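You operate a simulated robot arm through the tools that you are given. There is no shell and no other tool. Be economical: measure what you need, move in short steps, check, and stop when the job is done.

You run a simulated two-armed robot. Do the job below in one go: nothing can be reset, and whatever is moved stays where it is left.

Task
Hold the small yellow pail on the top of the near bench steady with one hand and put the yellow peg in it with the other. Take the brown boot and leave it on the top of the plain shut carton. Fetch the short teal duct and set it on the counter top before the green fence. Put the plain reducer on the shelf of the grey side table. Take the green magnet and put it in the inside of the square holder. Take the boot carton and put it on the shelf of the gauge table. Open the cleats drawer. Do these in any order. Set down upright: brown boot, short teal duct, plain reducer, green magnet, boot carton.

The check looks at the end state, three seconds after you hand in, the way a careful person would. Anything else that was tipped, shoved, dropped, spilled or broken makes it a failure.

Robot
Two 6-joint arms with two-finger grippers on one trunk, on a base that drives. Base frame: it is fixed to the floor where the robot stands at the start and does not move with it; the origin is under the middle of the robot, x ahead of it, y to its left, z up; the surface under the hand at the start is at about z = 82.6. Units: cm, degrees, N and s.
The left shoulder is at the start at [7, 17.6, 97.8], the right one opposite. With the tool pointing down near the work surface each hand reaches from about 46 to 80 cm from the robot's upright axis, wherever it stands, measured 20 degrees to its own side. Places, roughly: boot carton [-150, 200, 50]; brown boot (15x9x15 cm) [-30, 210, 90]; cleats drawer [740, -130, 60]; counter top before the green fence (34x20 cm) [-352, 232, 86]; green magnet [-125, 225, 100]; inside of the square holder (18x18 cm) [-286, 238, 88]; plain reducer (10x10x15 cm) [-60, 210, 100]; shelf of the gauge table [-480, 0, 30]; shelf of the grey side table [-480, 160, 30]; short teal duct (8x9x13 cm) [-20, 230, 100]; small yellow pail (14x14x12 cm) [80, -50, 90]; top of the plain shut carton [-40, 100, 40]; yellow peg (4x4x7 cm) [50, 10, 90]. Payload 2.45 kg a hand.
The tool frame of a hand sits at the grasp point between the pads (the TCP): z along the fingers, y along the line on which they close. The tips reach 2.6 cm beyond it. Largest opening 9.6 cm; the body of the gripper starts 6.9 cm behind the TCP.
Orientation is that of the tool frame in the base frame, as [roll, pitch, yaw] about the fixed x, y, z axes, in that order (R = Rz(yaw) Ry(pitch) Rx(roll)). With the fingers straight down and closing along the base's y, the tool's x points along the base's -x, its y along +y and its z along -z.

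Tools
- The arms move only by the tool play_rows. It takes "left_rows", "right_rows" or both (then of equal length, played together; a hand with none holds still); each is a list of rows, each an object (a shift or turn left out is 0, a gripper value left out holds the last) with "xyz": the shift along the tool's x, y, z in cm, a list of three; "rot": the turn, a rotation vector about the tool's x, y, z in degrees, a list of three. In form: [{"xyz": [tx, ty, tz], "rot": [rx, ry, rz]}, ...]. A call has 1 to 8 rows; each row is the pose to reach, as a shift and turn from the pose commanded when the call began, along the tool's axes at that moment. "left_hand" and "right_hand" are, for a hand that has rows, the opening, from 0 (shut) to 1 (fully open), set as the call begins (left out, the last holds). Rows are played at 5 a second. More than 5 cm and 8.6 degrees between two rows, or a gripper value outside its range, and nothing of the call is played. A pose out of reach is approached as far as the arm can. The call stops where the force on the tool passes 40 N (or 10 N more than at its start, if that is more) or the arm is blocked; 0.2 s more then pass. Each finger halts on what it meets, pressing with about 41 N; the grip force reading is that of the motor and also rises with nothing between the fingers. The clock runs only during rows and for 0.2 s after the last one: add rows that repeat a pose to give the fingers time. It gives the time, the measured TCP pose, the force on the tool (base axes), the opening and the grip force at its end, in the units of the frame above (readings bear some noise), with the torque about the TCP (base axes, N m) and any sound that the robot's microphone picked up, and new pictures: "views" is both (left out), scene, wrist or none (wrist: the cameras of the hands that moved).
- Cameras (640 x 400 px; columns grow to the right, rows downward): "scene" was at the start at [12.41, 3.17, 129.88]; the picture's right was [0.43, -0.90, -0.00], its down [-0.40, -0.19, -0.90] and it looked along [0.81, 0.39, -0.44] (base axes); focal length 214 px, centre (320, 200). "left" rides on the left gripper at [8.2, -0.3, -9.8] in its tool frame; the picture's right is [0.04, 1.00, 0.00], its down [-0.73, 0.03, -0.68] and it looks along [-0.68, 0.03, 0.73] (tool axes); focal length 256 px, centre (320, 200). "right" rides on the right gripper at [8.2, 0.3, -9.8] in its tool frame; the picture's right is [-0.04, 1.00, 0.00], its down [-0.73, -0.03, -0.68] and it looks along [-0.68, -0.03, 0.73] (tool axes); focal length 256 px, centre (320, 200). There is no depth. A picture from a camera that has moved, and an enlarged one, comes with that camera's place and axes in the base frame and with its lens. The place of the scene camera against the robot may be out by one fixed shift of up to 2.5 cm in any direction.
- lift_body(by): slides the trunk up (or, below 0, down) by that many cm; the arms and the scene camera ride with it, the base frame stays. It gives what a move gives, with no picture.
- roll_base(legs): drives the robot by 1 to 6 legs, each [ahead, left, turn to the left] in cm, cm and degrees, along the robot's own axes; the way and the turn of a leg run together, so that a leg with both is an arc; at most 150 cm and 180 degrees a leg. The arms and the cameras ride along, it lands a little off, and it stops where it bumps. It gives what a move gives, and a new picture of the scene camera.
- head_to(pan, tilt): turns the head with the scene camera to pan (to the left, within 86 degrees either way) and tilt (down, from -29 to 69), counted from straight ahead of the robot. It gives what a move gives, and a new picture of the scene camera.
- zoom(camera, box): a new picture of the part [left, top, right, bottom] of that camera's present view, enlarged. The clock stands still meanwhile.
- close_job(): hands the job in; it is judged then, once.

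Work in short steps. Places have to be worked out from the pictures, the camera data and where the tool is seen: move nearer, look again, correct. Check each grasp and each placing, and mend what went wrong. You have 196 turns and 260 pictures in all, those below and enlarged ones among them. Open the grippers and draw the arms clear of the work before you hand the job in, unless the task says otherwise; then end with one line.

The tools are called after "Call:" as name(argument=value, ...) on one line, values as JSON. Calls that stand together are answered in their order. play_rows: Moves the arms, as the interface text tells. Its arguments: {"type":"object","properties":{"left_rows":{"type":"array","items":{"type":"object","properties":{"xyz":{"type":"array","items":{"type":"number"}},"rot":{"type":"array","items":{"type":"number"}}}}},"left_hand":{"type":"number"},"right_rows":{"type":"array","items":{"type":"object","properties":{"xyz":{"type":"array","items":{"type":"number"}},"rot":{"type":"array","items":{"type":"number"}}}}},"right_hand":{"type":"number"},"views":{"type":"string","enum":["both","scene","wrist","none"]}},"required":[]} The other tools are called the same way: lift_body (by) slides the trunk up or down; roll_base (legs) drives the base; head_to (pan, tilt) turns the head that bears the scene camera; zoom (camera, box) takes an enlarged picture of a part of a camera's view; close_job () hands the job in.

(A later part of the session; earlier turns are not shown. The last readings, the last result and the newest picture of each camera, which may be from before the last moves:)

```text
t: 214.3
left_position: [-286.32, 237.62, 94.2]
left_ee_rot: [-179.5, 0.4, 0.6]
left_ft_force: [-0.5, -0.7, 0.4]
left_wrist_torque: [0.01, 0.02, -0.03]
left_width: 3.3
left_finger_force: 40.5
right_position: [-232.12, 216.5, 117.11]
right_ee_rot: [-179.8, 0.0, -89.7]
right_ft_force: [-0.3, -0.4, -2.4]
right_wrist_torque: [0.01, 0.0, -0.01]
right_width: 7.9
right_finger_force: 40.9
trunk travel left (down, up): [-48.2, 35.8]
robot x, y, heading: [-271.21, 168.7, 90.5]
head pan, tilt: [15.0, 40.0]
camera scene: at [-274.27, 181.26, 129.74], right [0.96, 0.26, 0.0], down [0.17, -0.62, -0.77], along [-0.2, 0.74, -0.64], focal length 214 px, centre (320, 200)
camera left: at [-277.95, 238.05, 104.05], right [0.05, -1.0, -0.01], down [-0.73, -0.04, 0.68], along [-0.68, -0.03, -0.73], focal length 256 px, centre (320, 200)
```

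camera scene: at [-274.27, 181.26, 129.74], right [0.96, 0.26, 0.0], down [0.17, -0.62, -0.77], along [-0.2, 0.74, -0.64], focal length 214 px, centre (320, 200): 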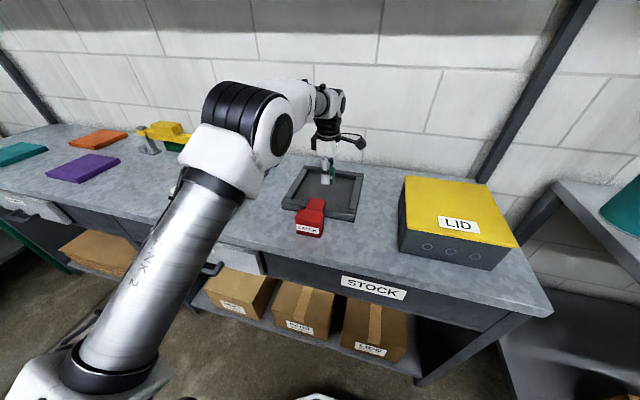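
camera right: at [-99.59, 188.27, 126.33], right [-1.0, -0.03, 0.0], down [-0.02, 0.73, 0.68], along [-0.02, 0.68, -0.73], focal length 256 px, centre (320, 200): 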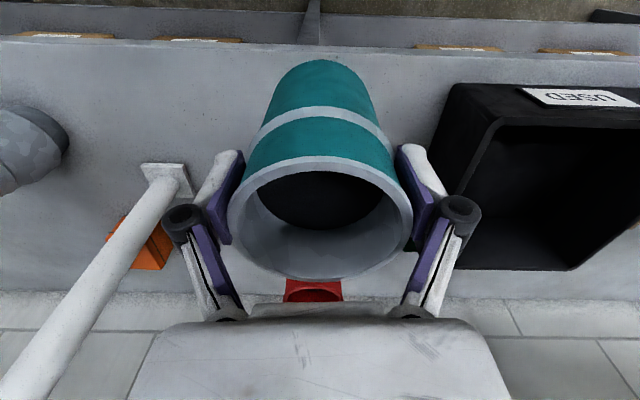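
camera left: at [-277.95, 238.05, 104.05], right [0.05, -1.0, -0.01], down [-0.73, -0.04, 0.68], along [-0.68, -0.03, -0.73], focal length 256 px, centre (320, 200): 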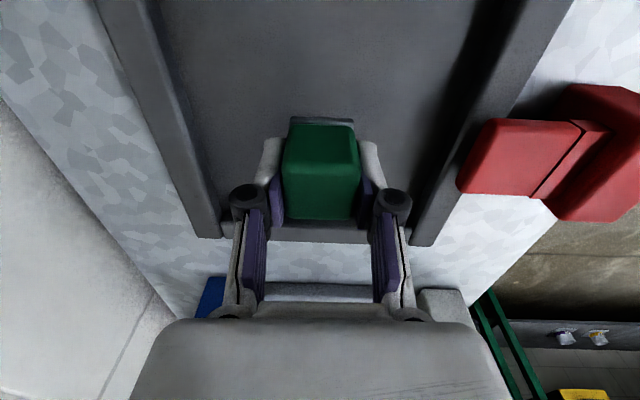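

It's over the holder floor. I go down gently until contact.

Call:
play_rows(left_rows=[{"xyz": [0, 0, 1]}, {"xyz": [0, 0, 1.8]}, {"xyz": [0, 0, 2.4]}, {"xyz": [0, 0, 2.9]}, {"xyz": [0, 0, 3.3]}], views="none")

```text
t: 215.5
left_position: [-286.24, 237.72, 90.73]
left_ee_rot: [-179.6, 0.4, 0.6]
left_ft_force: [-0.6, 0.4, -0.5]
left_wrist_torque: [0.02, -0.01, 0.01]
left_width: 3.29
left_finger_force: 41.0
right_position: [-232.01, 216.54, 117.08]
right_ee_rot: [-179.7, -0.1, -89.7]
right_ft_force: [-0.6, 0.0, -2.1]
right_wrist_torque: [-0.03, -0.04, 0.01]
right_width: 7.88
right_finger_force: 41.1
trunk travel left (down, up): [-48.2, 35.8]
robot x, y, heading: [-270.81, 168.66, 90.6]
head pan, tilt: [15.0, 40.0]
```

Call:
play_rows(left_rows=[{"xyz": [0, 0, 0.4]}, {"xyz": [0, 0, 0.8]}, {"xyz": [0, 0, 1.2]}, {"xyz": [0, 0, 1.6]}, {"xyz": [0, 0, 2.0]}], views="wrist")

```text
t: 216.5
left_position: [-286.25, 237.94, 90.28]
left_ee_rot: [-178.7, 0.4, 0.6]
left_ft_force: [-1.1, -5.4, 19.1]
left_wrist_torque: [-0.5, 0.13, -0.01]
left_width: 3.32
left_finger_force: 41.2
right_position: [-232.07, 216.28, 117.1]
right_ee_rot: [-179.7, 0.1, -89.7]
right_ft_force: [0.2, 1.6, -2.6]
right_wrist_torque: [-0.03, 0.01, -0.01]
right_width: 7.9
right_finger_force: 40.4
trunk travel left (down, up): [-48.2, 35.8]
robot x, y, heading: [-271.44, 168.83, 90.4]
head pan, tilt: [15.0, 40.0]
stopped in row 4 (left hand): the force on the tool passed its limit at 44 N (the readings are from after the stop); the commanded pose is now the measured one
camera left: at [-278.0, 238.07, 100.09], right [0.05, -1.0, -0.02], down [-0.73, -0.05, 0.68], along [-0.68, -0.02, -0.73], focal length 256 px, centre (320, 200)
```

left: 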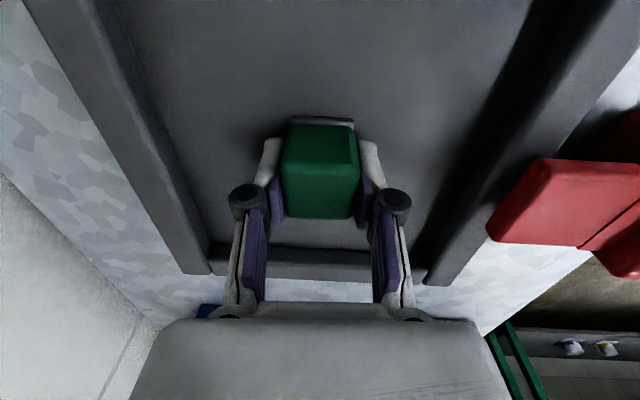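

Contact. I ease up a little, release, and rise.

Call:
play_rows(left_rows=[{"xyz": [0, 0, -0.2]}, {"xyz": [0, 0, -0.2]}], views="none")

Call:
play_rows(left_rows=[{"xyz": [0, 0, 0]}, {"xyz": [0, 0, 0]}, {"xyz": [0, 0, -4]}, {"xyz": [0, 0, -8]}, {"xyz": [0, 0, -12]}, {"xyz": [0, 3, -16]}, {"xyz": [0, 6, -18]}], left_hand=0.6, views="both")

```text
t: 217.1
left_position: [-286.25, 237.82, 90.32]
left_ee_rot: [-178.8, 0.4, 0.6]
left_ft_force: [0.2, -0.3, 14.2]
left_wrist_torque: [-0.28, 0.06, -0.01]
left_width: 3.31
left_finger_force: 41.0
right_position: [-231.98, 216.4, 117.12]
right_ee_rot: [-179.9, 0.1, -89.6]
right_ft_force: [0.0, 0.4, -2.7]
right_wrist_torque: [-0.04, 0.0, -0.02]
right_width: 7.9
right_finger_force: 41.0
trunk travel left (down, up): [-48.2, 35.8]
robot x, y, heading: [-271.32, 168.6, 90.2]
head pan, tilt: [15.0, 40.0]
```

```text
t: 218.7
left_position: [-286.06, 231.6, 108.06]
left_ee_rot: [-178.9, 0.3, 0.6]
left_ft_force: [-0.5, -0.1, -0.1]
left_wrist_torque: [0.01, 0.0, 0.0]
left_width: 5.77
left_finger_force: 0.2
right_position: [-231.99, 216.35, 117.1]
right_ee_rot: [-179.8, 0.0, -89.7]
right_ft_force: [-0.7, -1.1, -2.2]
right_wrist_torque: [-0.01, 0.0, -0.01]
right_width: 7.91
right_finger_force: 41.2
trunk travel left (down, up): [-48.2, 35.8]
robot x, y, heading: [-270.93, 168.95, 90.6]
head pan, tilt: [15.0, 40.0]
camera scene: at [-274.27, 181.17, 129.74], right [0.96, 0.26, 0.0], down [0.17, -0.62, -0.77], along [-0.2, 0.74, -0.64], focal length 214 px, centre (320, 200)
camera left: at [-277.86, 231.78, 117.89], right [0.05, -1.0, -0.02], down [-0.73, -0.05, 0.68], along [-0.68, -0.02, -0.73], focal length 256 px, centre (320, 200)
```

scene: 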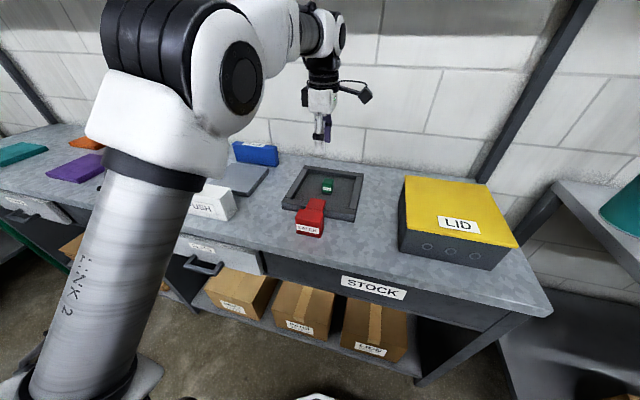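
left: 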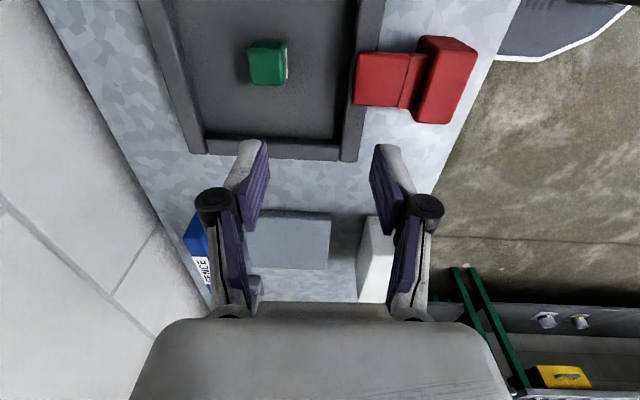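

The magnet stands in the holder. I retract and un-yaw the left hand, raise the trunk slightly, and strafe west to the fence area.

Call:
play_rows(left_rows=[{"xyz": [0, 3, -0.5], "rot": [0, 0, 8]}, {"xyz": [0, 6, -1], "rot": [0, 0, 16]}, {"xyz": [0, 9, -1], "rot": [0, 0, 24]}, {"xyz": [0, 12, -1], "rot": [0, 0, 32]}, {"xyz": [0, 15, -1], "rot": [0, 0, 40]}, {"xyz": [0, 18, -1], "rot": [0, 0, 48]}, {"xyz": [0, 20, -1], "rot": [0, 0, 56]}, {"xyz": [0, 20, -1], "rot": [0, 0, 64]}], views="none")

Call:
lift_body(by=6)

Call:
play_rows(left_rows=[{"rot": [0, 0, 8]}, {"rot": [0, 0, 16]}, {"rot": [0, 0, 24]}, {"rot": [0, 0, 26]}], right_rows=[{"xyz": [0, 3, 0]}, {"xyz": [0, 6, 0]}, {"xyz": [0, 10, 0]}, {"xyz": [-2, 14, 0]}], views="none")

Call:
roll_base(legs=[[-4, 0, 0], [0, 95, 0]])

Call:
head_to(pan=0, tilt=40)

```text
t: 220.5
left_position: [-286.09, 216.29, 107.5]
left_ee_rot: [-179.9, 1.1, -63.5]
left_ft_force: [0.1, -0.4, -0.3]
left_wrist_torque: [-0.02, 0.02, 0.02]
left_width: 5.76
left_finger_force: 0.0
left hand out of reach, approached as far as the arm can: row 6, 7, 8
right_position: [-232.08, 216.53, 117.08]
right_ee_rot: [-179.8, 0.0, -89.6]
right_ft_force: [0.0, 0.0, -2.2]
right_wrist_torque: [0.02, -0.01, 0.04]
right_width: 7.88
right_finger_force: 40.9
trunk travel left (down, up): [-48.2, 35.8]
robot x, y, heading: [-271.38, 168.9, 90.4]
head pan, tilt: [15.0, 40.0]
```

```text
t: 221.5
left_position: [-285.96, 216.39, 113.62]
left_ee_rot: [-179.9, 1.0, -63.4]
left_ft_force: [0.4, -0.4, -0.6]
left_wrist_torque: [0.0, -0.01, 0.01]
left_width: 5.75
left_finger_force: 0.0
right_position: [-232.04, 216.51, 123.14]
right_ee_rot: [-179.9, 0.0, -89.7]
right_ft_force: [-0.6, 0.1, -1.7]
right_wrist_torque: [-0.02, -0.01, -0.01]
right_width: 7.88
right_finger_force: 41.1
trunk travel left (down, up): [-54.2, 29.8]
robot x, y, heading: [-271.47, 168.89, 90.1]
head pan, tilt: [15.0, 40.0]
```

```text
t: 222.5
left_position: [-286.17, 216.42, 113.6]
left_ee_rot: [179.7, 0.9, -89.5]
left_ft_force: [-0.4, -0.1, -0.3]
left_wrist_torque: [-0.01, -0.01, 0.02]
left_width: 5.76
left_finger_force: 0.0
right_position: [-246.37, 218.61, 123.13]
right_ee_rot: [-179.7, -0.1, -89.7]
right_ft_force: [0.1, -0.2, -2.6]
right_wrist_torque: [-0.03, -0.02, 0.01]
right_width: 7.88
right_finger_force: 40.8
right hand out of reach, approached as far as the arm can: row 2, 3
trunk travel left (down, up): [-54.2, 29.8]
robot x, y, heading: [-271.21, 168.8, 90.5]
head pan, tilt: [15.0, 40.0]
```

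```text
t: 227.9
left_position: [-381.37, 211.85, 113.73]
left_ee_rot: [179.6, 0.9, -89.4]
left_ft_force: [0.4, 0.2, 0.2]
left_wrist_torque: [-0.02, 0.0, -0.02]
left_width: 5.77
left_finger_force: 0.1
right_position: [-341.21, 213.95, 123.15]
right_ee_rot: [-179.8, 0.0, -89.5]
right_ft_force: [-0.9, -0.1, -2.4]
right_wrist_torque: [0.01, -0.01, -0.01]
right_width: 7.89
right_finger_force: 40.6
trunk travel left (down, up): [-54.2, 29.8]
robot x, y, heading: [-366.22, 164.37, 90.5]
head pan, tilt: [15.0, 40.0]
camera scene: at [-369.53, 176.82, 135.73], right [0.96, 0.26, 0.0], down [0.17, -0.62, -0.77], along [-0.2, 0.74, -0.64], focal length 214 px, centre (320, 200)
```

scene: 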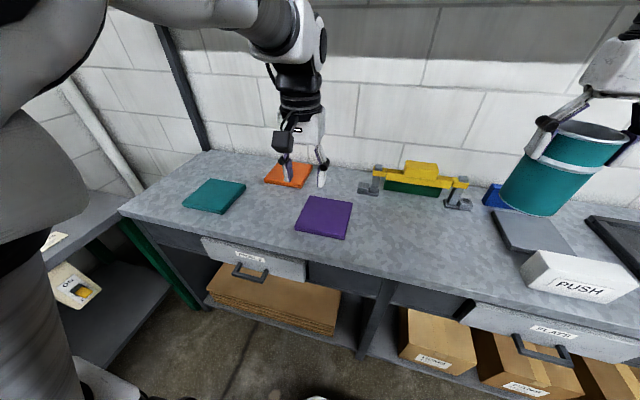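

```text
t: 228.7
left_position: [-381.15, 211.83, 113.56]
left_ee_rot: [179.6, 1.0, -89.4]
left_ft_force: [-0.6, 0.1, -0.6]
left_wrist_torque: [0.0, 0.05, -0.01]
left_width: 5.74
left_finger_force: 0.1
right_position: [-341.33, 213.84, 123.15]
right_ee_rot: [-179.7, 0.0, -89.6]
right_ft_force: [1.1, -0.1, -2.7]
right_wrist_torque: [0.01, 0.0, 0.01]
right_width: 7.87
right_finger_force: 41.3
trunk travel left (down, up): [-54.2, 29.8]
robot x, y, heading: [-366.58, 164.38, 90.3]
head pan, tilt: [0.0, 40.0]
camera scene: at [-367.34, 177.13, 135.73], right [1.0, 0.01, 0.0], down [0.0, -0.64, -0.77], along [0.0, 0.77, -0.64], focal length 214 px, centre (320, 200)
```

scene: 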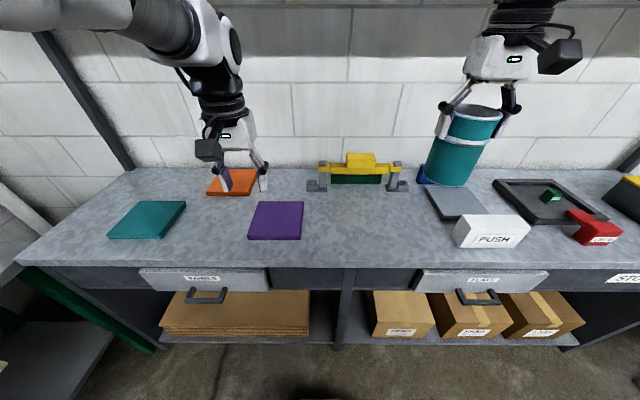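

The free spot before the green fence is around [-352, 231]. I bring the duct over it.

Call:
play_rows(right_rows=[{"xyz": [-3.5, 2.5, 0]}, {"xyz": [-7, 5, 1]}, {"xyz": [-10.5, 7.5, 3]}, {"xyz": [-14, 10, 6]}, {"xyz": [-17, 10.7, 9]}, {"xyz": [-17, 10.7, 13]}, {"xyz": [-17, 10.7, 16]}, {"xyz": [-17, 10.7, 16]}], views="both")

```text
refused: row 4 steps farther than a row can; nothing moved
```

Call:
play_rows(right_rows=[{"xyz": [-3.5, 2.5, 0]}, {"xyz": [-7, 5, 1]}, {"xyz": [-10.5, 7, 3]}, {"xyz": [-13.5, 9, 6]}, {"xyz": [-16, 10.7, 9]}, {"xyz": [-17, 10.7, 13]}, {"xyz": [-17, 10.7, 16]}, {"xyz": [-17, 10.7, 16]}], views="both")

```text
t: 230.5
left_position: [-381.29, 211.86, 113.62]
left_ee_rot: [179.6, 0.9, -89.4]
left_ft_force: [-0.9, -0.9, -0.6]
left_wrist_torque: [0.02, 0.0, -0.03]
left_width: 5.75
left_finger_force: 0.0
right_position: [-352.03, 230.75, 107.3]
right_ee_rot: [-179.7, 0.0, -89.6]
right_ft_force: [-1.5, -0.2, -2.7]
right_wrist_torque: [0.01, -0.01, 0.0]
right_width: 7.88
right_finger_force: 41.3
trunk travel left (down, up): [-54.2, 29.8]
robot x, y, heading: [-366.59, 164.68, 90.5]
head pan, tilt: [0.0, 40.0]
camera scene: at [-367.34, 177.11, 135.74], right [1.0, 0.01, 0.0], down [0.0, -0.64, -0.77], along [0.0, 0.77, -0.64], focal length 214 px, centre (320, 200)
camera right: at [-352.43, 222.52, 117.04], right [-1.0, 0.03, 0.0], down [0.02, 0.73, 0.68], along [0.03, 0.68, -0.73], focal length 256 px, centre (320, 200)
```

scene: 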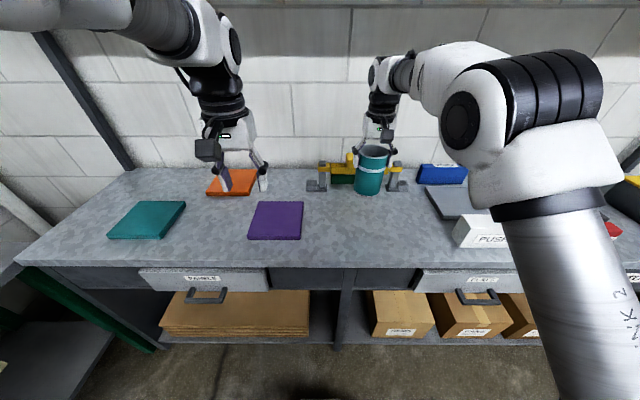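
right: 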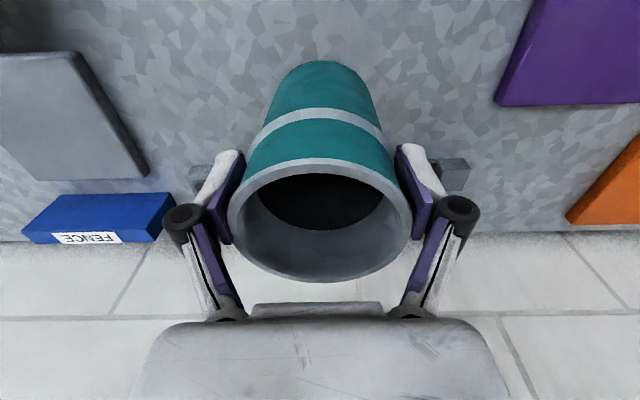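

The position is right, clear of the posts. I go down slowly.

Call:
play_rows(right_rows=[{"xyz": [0, 0, 3]}, {"xyz": [0, 0, 6]}, {"xyz": [0, 0, 7.5]}, {"xyz": [0, 0, 8.2]}, {"xyz": [0, 0, 8.8]}, {"xyz": [0, 0, 9.2]}], views="none")

Call:
play_rows(right_rows=[{"xyz": [0, 0, 0.4]}, {"xyz": [0, 0, 0.8]}, {"xyz": [0, 0, 1.1]}, {"xyz": [0, 0, 1.4]}], views="none")

```text
t: 231.9
left_position: [-381.32, 211.88, 113.58]
left_ee_rot: [179.6, 0.9, -89.4]
left_ft_force: [0.4, 0.0, -0.1]
left_wrist_torque: [-0.01, 0.01, -0.04]
left_width: 5.77
left_finger_force: 0.1
right_position: [-352.07, 230.81, 97.94]
right_ee_rot: [-179.7, -0.1, -89.6]
right_ft_force: [0.1, 0.2, -1.9]
right_wrist_torque: [-0.03, 0.02, 0.01]
right_width: 7.89
right_finger_force: 40.6
trunk travel left (down, up): [-54.2, 29.8]
robot x, y, heading: [-366.02, 164.3, 90.3]
head pan, tilt: [0.0, 40.0]
```

```text
t: 232.9
left_position: [-381.26, 211.85, 113.74]
left_ee_rot: [179.6, 1.1, -89.4]
left_ft_force: [-0.6, 1.2, 0.2]
left_wrist_torque: [-0.01, 0.01, 0.01]
left_width: 5.76
left_finger_force: 0.0
right_position: [-352.08, 230.86, 96.65]
right_ee_rot: [-179.8, 0.1, -89.6]
right_ft_force: [0.9, 0.7, 4.3]
right_wrist_torque: [0.19, -0.24, 0.03]
right_width: 7.9
right_finger_force: 41.1
trunk travel left (down, up): [-54.2, 29.8]
robot x, y, heading: [-366.54, 164.49, 90.2]
head pan, tilt: [0.0, 40.0]
```

Just touching. I release and lift straight up.

Call:
play_rows(right_rows=[{"xyz": [0, 0, 0]}, {"xyz": [0, 0, 0]}, {"xyz": [0, 0, -3]}, {"xyz": [0, 0, -7]}, {"xyz": [0, 0, -11]}, {"xyz": [4, 0, -14]}, {"xyz": [8.5, 0, -16]}], right_hand=1, views="both")

```text
t: 234.5
left_position: [-381.27, 211.57, 113.79]
left_ee_rot: [179.6, 1.1, -89.4]
left_ft_force: [-0.1, -0.7, 1.1]
left_wrist_torque: [0.03, -0.01, 0.01]
left_width: 5.77
left_finger_force: 0.0
right_position: [-352.04, 221.94, 112.57]
right_ee_rot: [-179.8, 0.1, -89.6]
right_ft_force: [0.4, 0.9, 0.6]
right_wrist_torque: [0.05, 0.01, 0.01]
right_width: 9.6
right_finger_force: 0.0
trunk travel left (down, up): [-54.2, 29.8]
robot x, y, heading: [-366.37, 164.45, 90.3]
head pan, tilt: [0.0, 40.0]
camera scene: at [-367.4, 176.82, 135.76], right [1.0, 0.01, 0.0], down [0.0, -0.64, -0.77], along [0.0, 0.77, -0.64], focal length 214 px, centre (320, 200)
camera right: at [-352.4, 213.79, 122.52], right [-1.0, 0.03, 0.0], down [0.02, 0.73, 0.68], along [0.03, 0.68, -0.73], focal length 256 px, centre (320, 200)
```

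scene: 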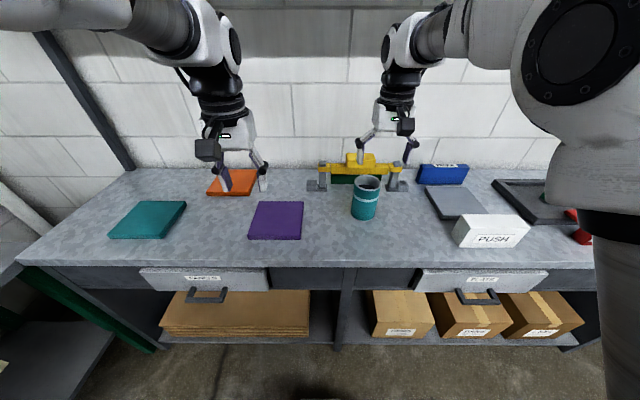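
right: 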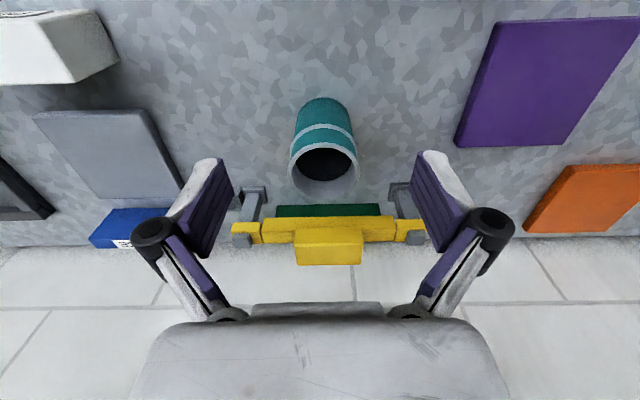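

The duct stands before the green fence. While here I look west at the side tables.

Call:
head_to(pan=80, tilt=35)

```text
t: 236.1
left_position: [-381.36, 211.92, 113.74]
left_ee_rot: [179.9, 0.9, -89.3]
left_ft_force: [0.5, 0.4, -0.6]
left_wrist_torque: [0.03, -0.04, 0.01]
left_width: 5.77
left_finger_force: 0.1
right_position: [-352.13, 222.3, 112.49]
right_ee_rot: [-179.8, 0.0, -89.6]
right_ft_force: [-0.8, 0.3, -0.3]
right_wrist_torque: [-0.01, 0.01, -0.02]
right_width: 9.59
right_finger_force: 0.1
trunk travel left (down, up): [-54.2, 29.8]
robot x, y, heading: [-366.65, 164.33, 90.4]
head pan, tilt: [80.0, 35.0]
camera scene: at [-370.29, 176.64, 135.92], right [0.94, 0.35, 0.0], down [0.22, -0.59, -0.78], along [-0.27, 0.73, -0.63], focal length 214 px, centre (320, 200)
```

scene: 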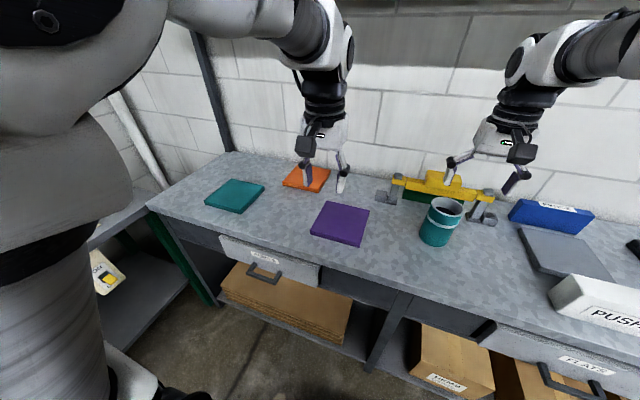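

Call:
zoom(camera="scene", box=[0, 0, 640, 400])

```text
1.00 times, centred on (320, 200) of scene (not enlarged: the box is as wide or as high as the picture)
camera zoom: at [-370.29, 176.64, 135.92], right [0.94, 0.35, 0.0], down [0.22, -0.59, -0.78], along [-0.27, 0.73, -0.63], focal length 214 px, centre (320, 200)
```

zoom: 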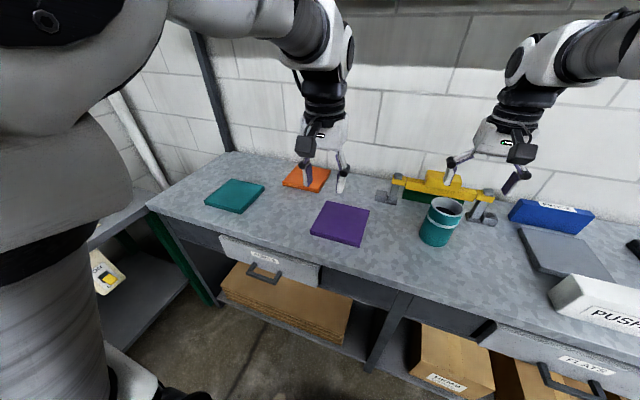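

Call:
head_to(pan=75, tilt=25)

```text
t: 236.8
left_position: [-381.27, 211.82, 113.58]
left_ee_rot: [179.5, 0.9, -89.4]
left_ft_force: [0.2, -0.5, -0.1]
left_wrist_torque: [-0.01, 0.03, 0.0]
left_width: 5.72
left_finger_force: 0.0
right_position: [-352.07, 222.31, 112.48]
right_ee_rot: [-179.9, 0.0, -89.6]
right_ft_force: [-0.4, 0.5, -1.3]
right_wrist_torque: [-0.02, -0.02, 0.0]
right_width: 9.58
right_finger_force: 0.1
trunk travel left (down, up): [-54.2, 29.8]
robot x, y, heading: [-366.23, 164.46, 90.4]
head pan, tilt: [75.0, 25.0]
camera scene: at [-376.23, 170.95, 138.06], right [0.26, 0.97, 0.0], down [0.41, -0.11, -0.91], along [-0.88, 0.23, -0.42], focal length 214 px, centre (320, 200)
```

scene: 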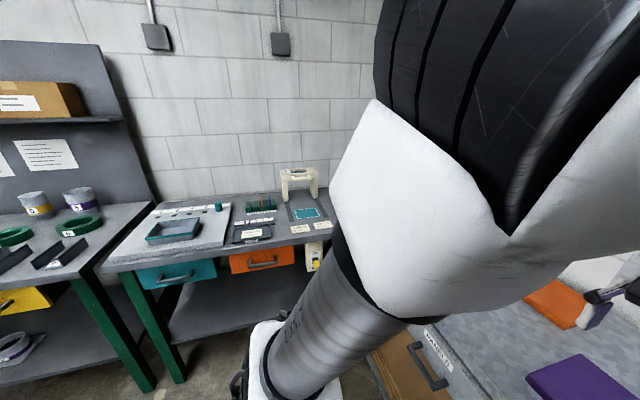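

I now see the grey side table (teal/orange drawers, empty shelf below). I head back east for the boot carton, with hands high and drawn back.

Call:
lift_body(by=9)

Call:
roll_base(legs=[[-24, 0, 0], [0, -120, 0], [0, -115, 0]])

Call:
head_to(pan=15, tilt=45)

```text
t: 238.0
left_position: [-381.23, 211.95, 122.63]
left_ee_rot: [179.6, 0.9, -89.5]
left_ft_force: [0.0, -0.1, -0.7]
left_wrist_torque: [0.0, -0.02, 0.04]
left_width: 5.76
left_finger_force: 0.0
right_position: [-352.0, 222.32, 121.57]
right_ee_rot: [-179.8, 0.0, -89.6]
right_ft_force: [-0.2, -0.3, 0.1]
right_wrist_torque: [-0.02, 0.02, -0.03]
right_width: 9.6
right_finger_force: 0.1
trunk travel left (down, up): [-63.2, 20.8]
robot x, y, heading: [-366.53, 164.44, 90.2]
head pan, tilt: [75.0, 25.0]
```

```text
t: 250.9
left_position: [-145.76, 188.72, 122.66]
left_ee_rot: [179.7, 0.9, -89.4]
left_ft_force: [-0.2, -0.3, -0.1]
left_wrist_torque: [0.03, 0.0, -0.01]
left_width: 5.74
left_finger_force: 0.0
right_position: [-116.47, 199.27, 121.52]
right_ee_rot: [-179.8, 0.0, -89.6]
right_ft_force: [-0.6, 0.7, -1.1]
right_wrist_torque: [-0.03, -0.02, 0.0]
right_width: 9.62
right_finger_force: 0.1
trunk travel left (down, up): [-63.2, 20.8]
robot x, y, heading: [-130.71, 141.05, 90.2]
head pan, tilt: [75.0, 25.0]
camera scene: at [-140.64, 147.84, 147.07], right [0.25, 0.97, 0.0], down [0.41, -0.11, -0.91], along [-0.88, 0.23, -0.42], focal length 214 px, centre (320, 200)
```

scene: 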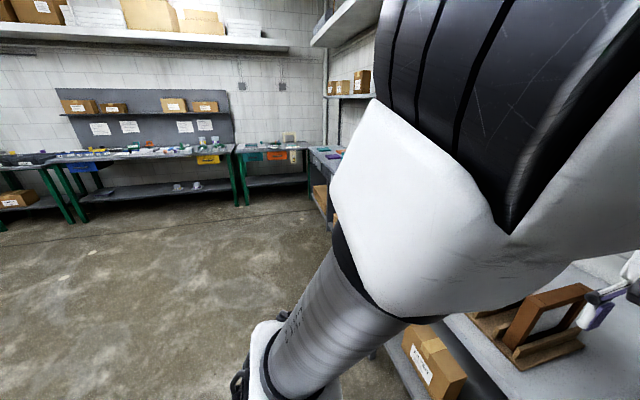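

```text
t: 252.2
left_position: [-145.72, 188.84, 122.7]
left_ee_rot: [179.6, 0.9, -89.3]
left_ft_force: [-0.4, 0.7, 0.0]
left_wrist_torque: [0.01, 0.0, 0.0]
left_width: 5.77
left_finger_force: 0.1
right_position: [-116.49, 199.17, 121.47]
right_ee_rot: [-179.8, -0.1, -89.7]
right_ft_force: [0.6, -0.1, 0.4]
right_wrist_torque: [-0.01, -0.02, 0.0]
right_width: 9.61
right_finger_force: 0.1
trunk travel left (down, up): [-63.2, 20.8]
robot x, y, heading: [-130.59, 141.25, 90.5]
head pan, tilt: [15.0, 45.0]
camera scene: at [-133.86, 153.35, 144.01], right [0.96, 0.27, 0.0], down [0.19, -0.68, -0.71], along [-0.19, 0.68, -0.71], focal length 214 px, centre (320, 200)
```

scene: 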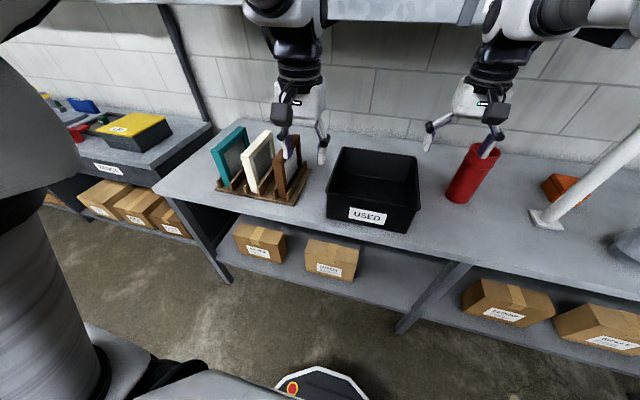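

I zoom on the BOOT carton to measure it.

Call:
zoom(camera="scene", box=[210, 200, 410, 310])

```text
3.20 times, centred on (310, 255) of scene
camera zoom: at [-133.86, 153.35, 144.01], right [0.96, 0.27, 0.0], down [0.19, -0.68, -0.71], along [-0.19, 0.68, -0.71], focal length 686 px, centre (352, 24)
```

zoom: 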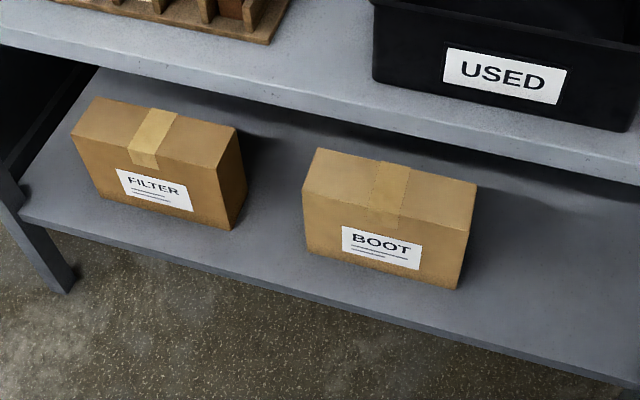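

The BOOT carton is ~24 cm wide (x −154…−130), ~8 deep (y 200–207), ~16 tall on a shelf at z≈44. It has to be gripped across its depth from its right end, hand tilted along −x. I place the robot east of it, facing west.

Call:
roll_base(legs=[[0, -33, 0], [0, 0, 89.5], [0, -9, 0]])

Call:
lift_body(by=-36)

Call:
head_to(pan=-50, tilt=30)

```text
t: 254.8
left_position: [-113.58, 191.37, 122.66]
left_ee_rot: [179.6, 1.0, -92.5]
left_ft_force: [-0.1, -0.2, -0.2]
left_wrist_torque: [-0.01, 0.01, 0.0]
left_width: 5.74
left_finger_force: 0.1
right_position: [-83.85, 200.13, 121.57]
right_ee_rot: [-179.8, 0.1, -93.0]
right_ft_force: [-0.5, 0.2, 0.4]
right_wrist_torque: [0.02, -0.01, 0.0]
right_width: 9.56
right_finger_force: 0.1
trunk travel left (down, up): [-63.2, 20.8]
robot x, y, heading: [-101.46, 143.02, 87.1]
head pan, tilt: [15.0, 45.0]
stopped in leg 2: the robot was blocked; the commanded pose is now the measured one
camera scene: at [-103.79, 155.31, 144.02], right [0.98, 0.21, 0.0], down [0.15, -0.69, -0.71], along [-0.15, 0.69, -0.71], focal length 214 px, centre (320, 200)
```

scene: 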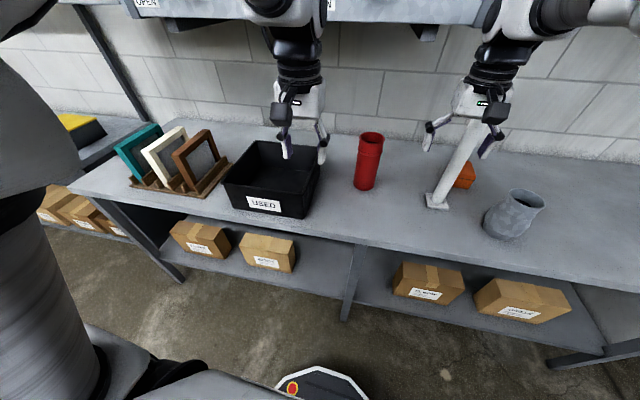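

```text
t: 257.5
left_position: [-113.73, 191.31, 91.44]
left_ee_rot: [179.6, 1.0, -92.6]
left_ft_force: [0.3, 0.8, -0.1]
left_wrist_torque: [-0.02, 0.0, 0.01]
left_width: 5.75
left_finger_force: 0.0
right_position: [-83.74, 200.09, 91.08]
right_ee_rot: [-179.9, 1.1, -92.9]
right_ft_force: [-1.1, -6.1, 11.0]
right_wrist_torque: [-0.16, 0.28, 0.1]
right_width: 9.64
right_finger_force: 0.1
trunk travel left (down, up): [-32.0, 52.0]
robot x, y, heading: [-101.3, 143.34, 87.0]
head pan, tilt: [15.0, 45.0]
stopped: the force on the tool passed its limit at 59 N (the readings are from after the stop); the commanded pose is now the measured one
```

```text
t: 258.8
left_position: [-113.68, 191.37, 91.56]
left_ee_rot: [179.6, 1.0, -92.6]
left_ft_force: [0.4, -0.9, -0.8]
left_wrist_torque: [-0.01, 0.01, -0.02]
left_width: 5.75
left_finger_force: 0.1
right_position: [-83.84, 200.16, 91.03]
right_ee_rot: [-179.8, 0.9, -92.8]
right_ft_force: [-2.5, -2.1, 13.8]
right_wrist_torque: [-0.19, 0.23, -0.03]
right_width: 9.66
right_finger_force: 0.3
trunk travel left (down, up): [-32.0, 52.0]
robot x, y, heading: [-101.55, 143.33, 87.3]
head pan, tilt: [-50.0, 30.0]
camera scene: at [-94.92, 152.68, 115.09], right [0.6, -0.8, 0.0], down [-0.4, -0.3, -0.87], along [0.69, 0.52, -0.5], focal length 214 px, centre (320, 200)
```

scene: 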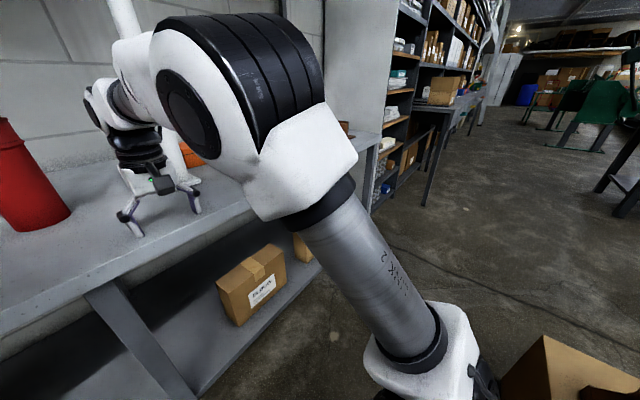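

The turn was blocked by the tool stand behind, and the right fingers touched the bare tabletop. I raise the trunk again first.

Call:
lift_body(by=31)

Call:
head_to(pan=86, tilt=60)

```text
t: 261.9
left_position: [-113.57, 191.44, 122.39]
left_ee_rot: [179.7, 0.9, -92.7]
left_ft_force: [-0.4, -0.2, -0.3]
left_wrist_torque: [0.0, 0.01, 0.0]
left_width: 5.77
left_finger_force: 0.1
right_position: [-83.67, 200.31, 121.95]
right_ee_rot: [-179.8, 0.8, -92.9]
right_ft_force: [0.3, -1.1, -0.3]
right_wrist_torque: [-0.02, 0.0, -0.04]
right_width: 9.6
right_finger_force: 0.0
trunk travel left (down, up): [-63.0, 21.0]
robot x, y, heading: [-101.16, 142.81, 87.1]
head pan, tilt: [-50.0, 30.0]
```

```text
t: 264.1
left_position: [-113.55, 191.44, 122.39]
left_ee_rot: [179.6, 0.9, -92.6]
left_ft_force: [-0.3, -0.1, -0.2]
left_wrist_torque: [0.01, 0.0, 0.01]
left_width: 5.75
left_finger_force: 0.1
right_position: [-83.75, 200.26, 121.85]
right_ee_rot: [-179.9, 0.7, -92.9]
right_ft_force: [-1.8, 0.2, -0.7]
right_wrist_torque: [-0.02, -0.01, 0.0]
right_width: 9.61
right_finger_force: 0.0
trunk travel left (down, up): [-63.0, 21.0]
robot x, y, heading: [-101.5, 143.27, 86.9]
head pan, tilt: [85.9, 60.0]
camera scene: at [-108.68, 148.23, 141.85], right [0.12, 0.99, 0.0], down [0.86, -0.11, -0.5], along [-0.5, 0.06, -0.87], focal length 214 px, centre (320, 200)
```

scene: 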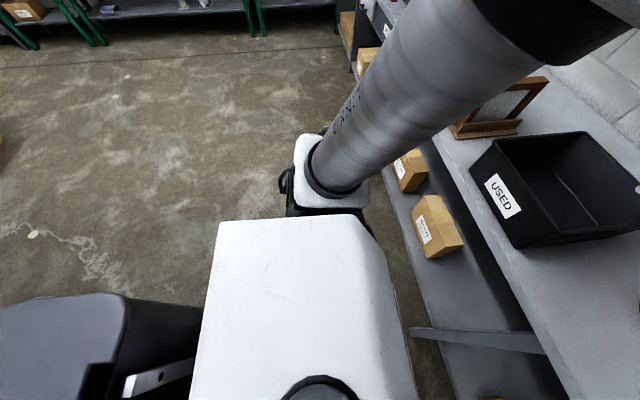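

West of me is open floor. I go forward a bit, strafe left to clear the stand, then turn.

Call:
roll_base(legs=[[7, 0, 0], [0, 34, 0], [0, 0, 93]])

```text
t: 266.6
left_position: [-138.58, 200.79, 122.54]
left_ee_rot: [179.7, 1.0, -94.3]
left_ft_force: [-0.3, -0.3, 0.8]
left_wrist_torque: [0.03, 0.03, -0.02]
left_width: 5.75
left_finger_force: 0.1
right_position: [-108.65, 208.45, 120.99]
right_ee_rot: [-179.4, -0.5, -94.6]
right_ft_force: [0.4, -0.3, 0.8]
right_wrist_torque: [0.02, 0.02, 0.0]
right_width: 9.61
right_finger_force: 0.0
trunk travel left (down, up): [-63.0, 21.0]
robot x, y, heading: [-127.7, 152.55, 85.3]
head pan, tilt: [85.9, 60.0]
stopped in leg 2: the force on the tool passed its limit at 48 N (the readings are from after the stop); the commanded pose is now the measured one
camera scene: at [-135.07, 157.38, 141.9], right [0.15, 0.99, 0.0], down [0.86, -0.13, -0.5], along [-0.49, 0.08, -0.87], focal length 214 px, centre (320, 200)
```

scene: 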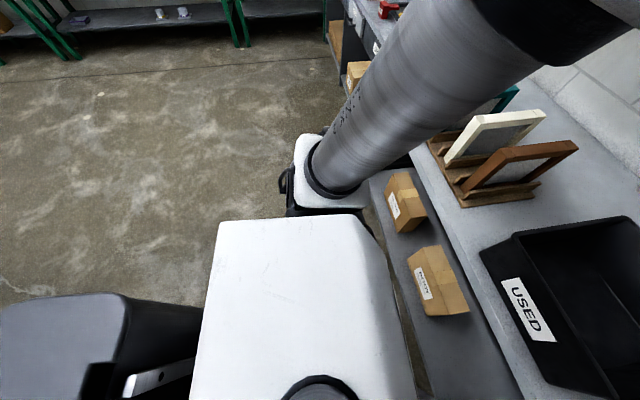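

The right wrist probably touched the green handle on the wall unit. I back away and check it.

Call:
roll_base(legs=[[-7, 0, 0]])

Call:
head_to(pan=-10, tilt=15)

```text
t: 267.6
left_position: [-138.73, 194.38, 122.37]
left_ee_rot: [179.6, 0.8, -94.5]
left_ft_force: [0.5, 1.0, -0.3]
left_wrist_torque: [-0.01, 0.0, -0.04]
left_width: 5.76
left_finger_force: 0.0
right_position: [-108.82, 201.97, 120.72]
right_ee_rot: [-179.7, -0.6, -94.8]
right_ft_force: [0.9, -0.3, -0.1]
right_wrist_torque: [0.0, 0.02, -0.02]
right_width: 9.6
right_finger_force: 0.0
trunk travel left (down, up): [-63.0, 21.0]
robot x, y, heading: [-128.35, 145.87, 85.3]
head pan, tilt: [85.9, 60.0]
camera scene: at [-135.3, 151.07, 141.83], right [0.15, 0.99, 0.0], down [0.86, -0.13, -0.5], along [-0.49, 0.07, -0.87], focal length 214 px, centre (320, 200)
```

scene: 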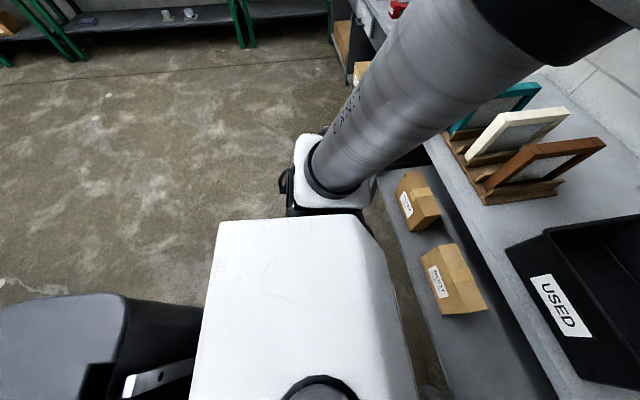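

```text
t: 269.3
left_position: [-138.87, 194.06, 122.53]
left_ee_rot: [179.5, 1.1, -94.4]
left_ft_force: [0.0, -0.5, 0.0]
left_wrist_torque: [0.01, -0.01, -0.03]
left_width: 5.74
left_finger_force: 0.0
right_position: [-108.79, 201.75, 120.84]
right_ee_rot: [-179.7, -0.7, -94.7]
right_ft_force: [-0.1, 0.3, -0.2]
right_wrist_torque: [0.0, 0.0, 0.05]
right_width: 9.57
right_finger_force: 0.0
trunk travel left (down, up): [-63.0, 21.0]
robot x, y, heading: [-128.09, 145.39, 85.2]
head pan, tilt: [-10.0, 15.0]
camera scene: at [-126.41, 158.81, 148.48], right [0.97, -0.25, 0.0], down [-0.06, -0.25, -0.97], along [0.24, 0.94, -0.26], focal length 214 px, centre (320, 200)
```

scene: 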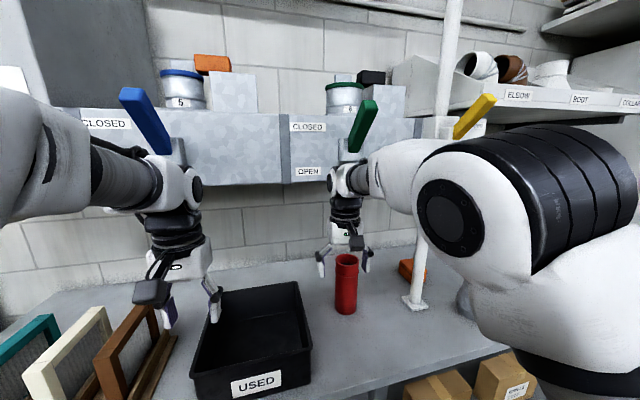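

The handles are all still at CLOSED. I retract the right hand, move back-left to open floor, then turn west.

Call:
play_rows(right_rows=[{"xyz": [4.5, 0, 0]}, {"xyz": [9, 0, 0]}, {"xyz": [9, 0, 0]}], views="none")

Call:
roll_base(legs=[[0, 22, 0], [-5, 0, 0], [0, 0, 94.5]])

```text
t: 270.1
left_position: [-138.92, 194.3, 122.31]
left_ee_rot: [179.6, 0.8, -94.4]
left_ft_force: [0.8, 0.8, 0.4]
left_wrist_torque: [-0.04, 0.02, 0.0]
left_width: 5.77
left_finger_force: 0.0
right_position: [-109.49, 192.99, 120.9]
right_ee_rot: [-179.7, -0.7, -94.7]
right_ft_force: [0.1, 0.7, 0.5]
right_wrist_torque: [-0.04, 0.05, 0.0]
right_width: 9.59
right_finger_force: 0.1
trunk travel left (down, up): [-63.0, 21.0]
robot x, y, heading: [-128.09, 145.52, 85.7]
head pan, tilt: [-10.0, 15.0]
```

```text
t: 276.4
left_position: [-198.09, 127.35, 122.46]
left_ee_rot: [179.6, 0.9, 0.8]
left_ft_force: [-0.7, 0.2, 0.4]
left_wrist_torque: [0.03, 0.02, 0.05]
left_width: 5.77
left_finger_force: 0.1
right_position: [-199.42, 156.67, 120.99]
right_ee_rot: [-179.7, -0.5, 0.6]
right_ft_force: [0.2, -0.4, 0.2]
right_wrist_torque: [0.0, 0.01, -0.01]
right_width: 9.6
right_finger_force: 0.0
trunk travel left (down, up): [-63.0, 21.0]
robot x, y, heading: [-150.69, 142.64, -179.5]
head pan, tilt: [-10.0, 15.0]
camera scene: at [-165.8, 143.11, 148.48], right [0.16, 0.99, 0.0], down [0.26, -0.04, -0.97], along [-0.95, 0.16, -0.26], focal length 214 px, centre (320, 200)
```

scene: 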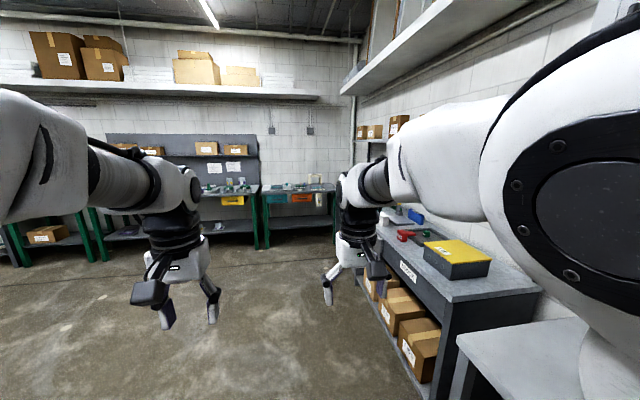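

Facing west on open floor. I shift right, then reverse to x≈−95, and lower the trunk.

Call:
roll_base(legs=[[0, 9, 0.0]])

```text
t: 277.5
left_position: [-198.03, 118.45, 122.43]
left_ee_rot: [179.5, 0.9, 0.8]
left_ft_force: [-0.2, -0.1, -0.7]
left_wrist_torque: [0.01, 0.01, -0.02]
left_width: 5.75
left_finger_force: 0.1
right_position: [-199.36, 147.84, 120.94]
right_ee_rot: [-179.7, -0.6, 0.5]
right_ft_force: [0.1, 0.7, 0.8]
right_wrist_torque: [0.02, -0.04, -0.01]
right_width: 9.62
right_finger_force: 0.0
trunk travel left (down, up): [-63.0, 21.0]
robot x, y, heading: [-150.8, 133.5, -179.4]
head pan, tilt: [-10.0, 15.0]
camera scene: at [-165.71, 134.22, 148.48], right [0.16, 0.99, 0.0], down [0.26, -0.04, -0.97], along [-0.95, 0.16, -0.26], focal length 214 px, centre (320, 200)
```

scene: 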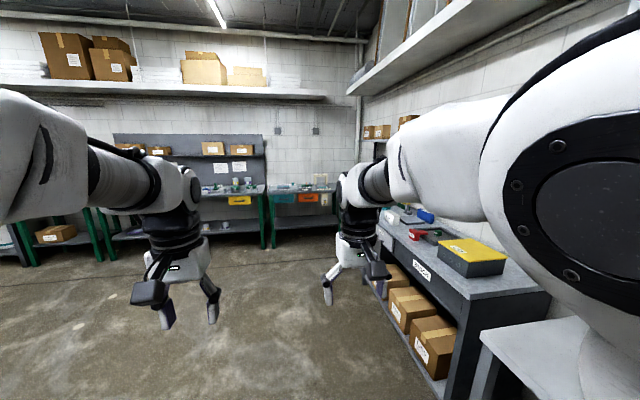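

Left means south here; I correct by going right 18 cm, then reverse.

Call:
roll_base(legs=[[0, -18.5, -0.5], [-55, 0, 0]])

Call:
head_to(pan=-45, tilt=40)

```text
t: 281.7
left_position: [-143.77, 137.41, 122.51]
left_ee_rot: [179.6, 0.9, 0.2]
left_ft_force: [0.7, -0.4, -0.1]
left_wrist_torque: [0.01, 0.0, 0.03]
left_width: 5.78
left_finger_force: 0.0
right_position: [-144.87, 166.81, 120.9]
right_ee_rot: [-179.7, -0.7, 0.0]
right_ft_force: [0.0, -0.8, 0.2]
right_wrist_torque: [0.0, 0.02, 0.02]
right_width: 9.59
right_finger_force: 0.0
trunk travel left (down, up): [-63.0, 21.0]
robot x, y, heading: [-95.7, 152.04, -179.9]
head pan, tilt: [-10.0, 15.0]
camera scene: at [-111.37, 152.76, 148.47], right [0.17, 0.98, 0.0], down [0.26, -0.04, -0.97], along [-0.95, 0.17, -0.26], focal length 214 px, centre (320, 200)
```

scene: 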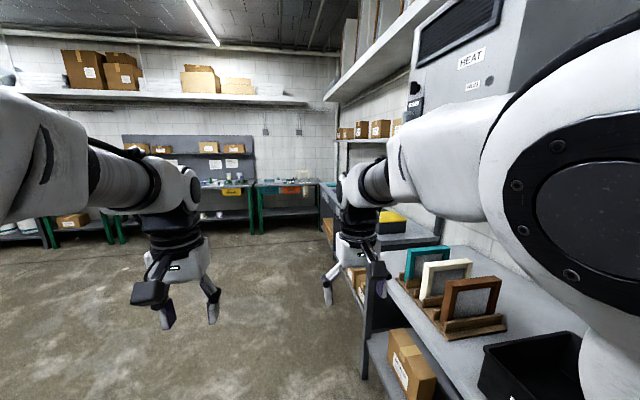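

```text
t: 282.7
left_position: [-143.83, 137.23, 122.55]
left_ee_rot: [179.6, 0.9, 0.3]
left_ft_force: [-0.6, 0.7, -0.1]
left_wrist_torque: [0.05, -0.03, -0.02]
left_width: 5.76
left_finger_force: 0.0
right_position: [-144.94, 166.7, 120.92]
right_ee_rot: [-179.7, -0.6, 0.1]
right_ft_force: [-0.6, 0.2, -0.4]
right_wrist_torque: [-0.02, 0.02, 0.0]
right_width: 9.58
right_finger_force: 0.0
trunk travel left (down, up): [-63.0, 21.0]
robot x, y, heading: [-96.26, 151.82, -179.9]
head pan, tilt: [-45.0, 40.0]
camera scene: at [-108.18, 157.15, 144.53], right [0.71, 0.71, 0.0], down [0.46, -0.45, -0.77], along [-0.54, 0.54, -0.64], focal length 214 px, centre (320, 200)
```

scene: 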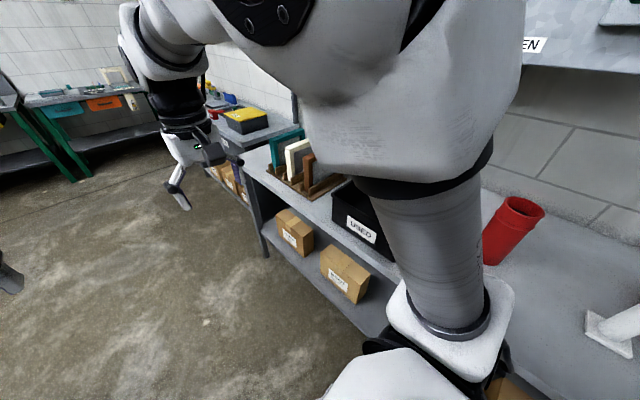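

I lower the trunk 40 cm, then tilt the right hand forward 60°.

Call:
lift_body(by=-40)

Call:
play_rows(right_rows=[{"rot": [0, -8, 0]}, {"rot": [0, -16, 0]}, {"rot": [0, -24, 0]}, {"rot": [0, -32, 0]}, {"rot": [0, -40, 0]}, {"rot": [0, -48, 0]}, {"rot": [0, -56, 0]}, {"rot": [0, -60, 0]}], views="both")

```text
t: 286.6
left_position: [-143.7, 137.38, 82.44]
left_ee_rot: [179.6, 0.8, 0.3]
left_ft_force: [0.3, -0.5, 1.0]
left_wrist_torque: [0.03, -0.01, -0.01]
left_width: 5.75
left_finger_force: 0.1
right_position: [-144.81, 166.71, 80.98]
right_ee_rot: [-179.7, -0.7, 0.0]
right_ft_force: [0.1, -0.1, -0.4]
right_wrist_torque: [0.01, 0.0, 0.0]
right_width: 9.63
right_finger_force: 0.1
trunk travel left (down, up): [-23.0, 61.0]
robot x, y, heading: [-96.38, 151.91, -179.7]
head pan, tilt: [-45.0, 40.0]
```

```text
t: 288.4
left_position: [-143.8, 137.28, 82.44]
left_ee_rot: [179.5, 0.9, 0.3]
left_ft_force: [-0.2, -0.3, -0.6]
left_wrist_torque: [0.03, 0.0, 0.03]
left_width: 5.74
left_finger_force: 0.0
right_position: [-150.29, 170.36, 74.55]
right_ee_rot: [175.8, 58.7, -4.0]
right_ft_force: [1.3, -0.5, -0.2]
right_wrist_torque: [0.02, 0.0, 0.02]
right_width: 9.62
right_finger_force: 0.0
right hand out of reach, approached as far as the arm can: row 1, 2, 3, 4, 5, 6, 7, 8
trunk travel left (down, up): [-23.0, 61.0]
robot x, y, heading: [-96.07, 151.45, -179.8]
head pan, tilt: [-45.0, 40.0]
camera scene: at [-109.16, 156.75, 105.92], right [0.62, 0.78, 0.0], down [0.4, -0.32, -0.86], along [-0.67, 0.53, -0.51], focal length 214 px, centre (320, 200)
camera right: at [-137.73, 169.79, 72.76], right [-0.03, -1.0, 0.07], down [0.2, 0.07, 0.98], along [-0.98, 0.04, 0.2], focal length 256 px, centre (320, 200)
```

scene: 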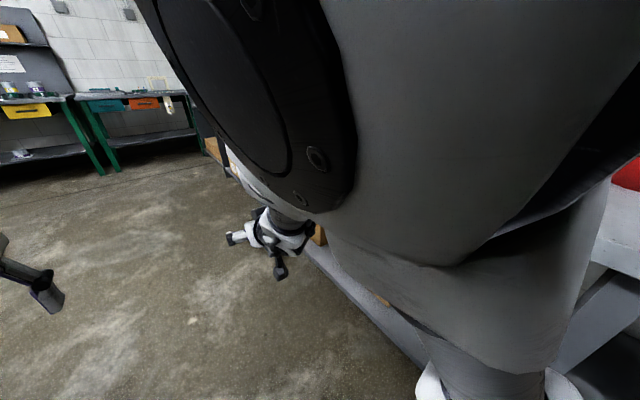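
right: 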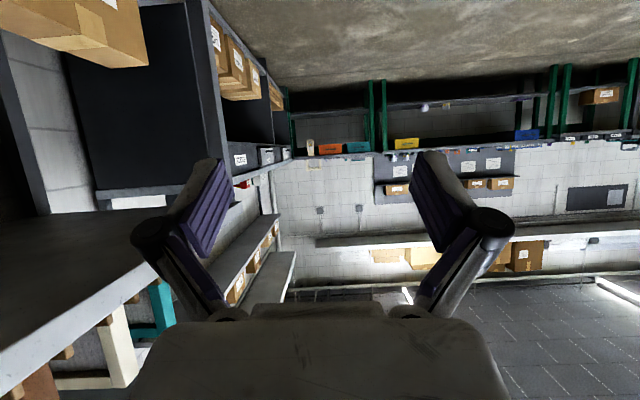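

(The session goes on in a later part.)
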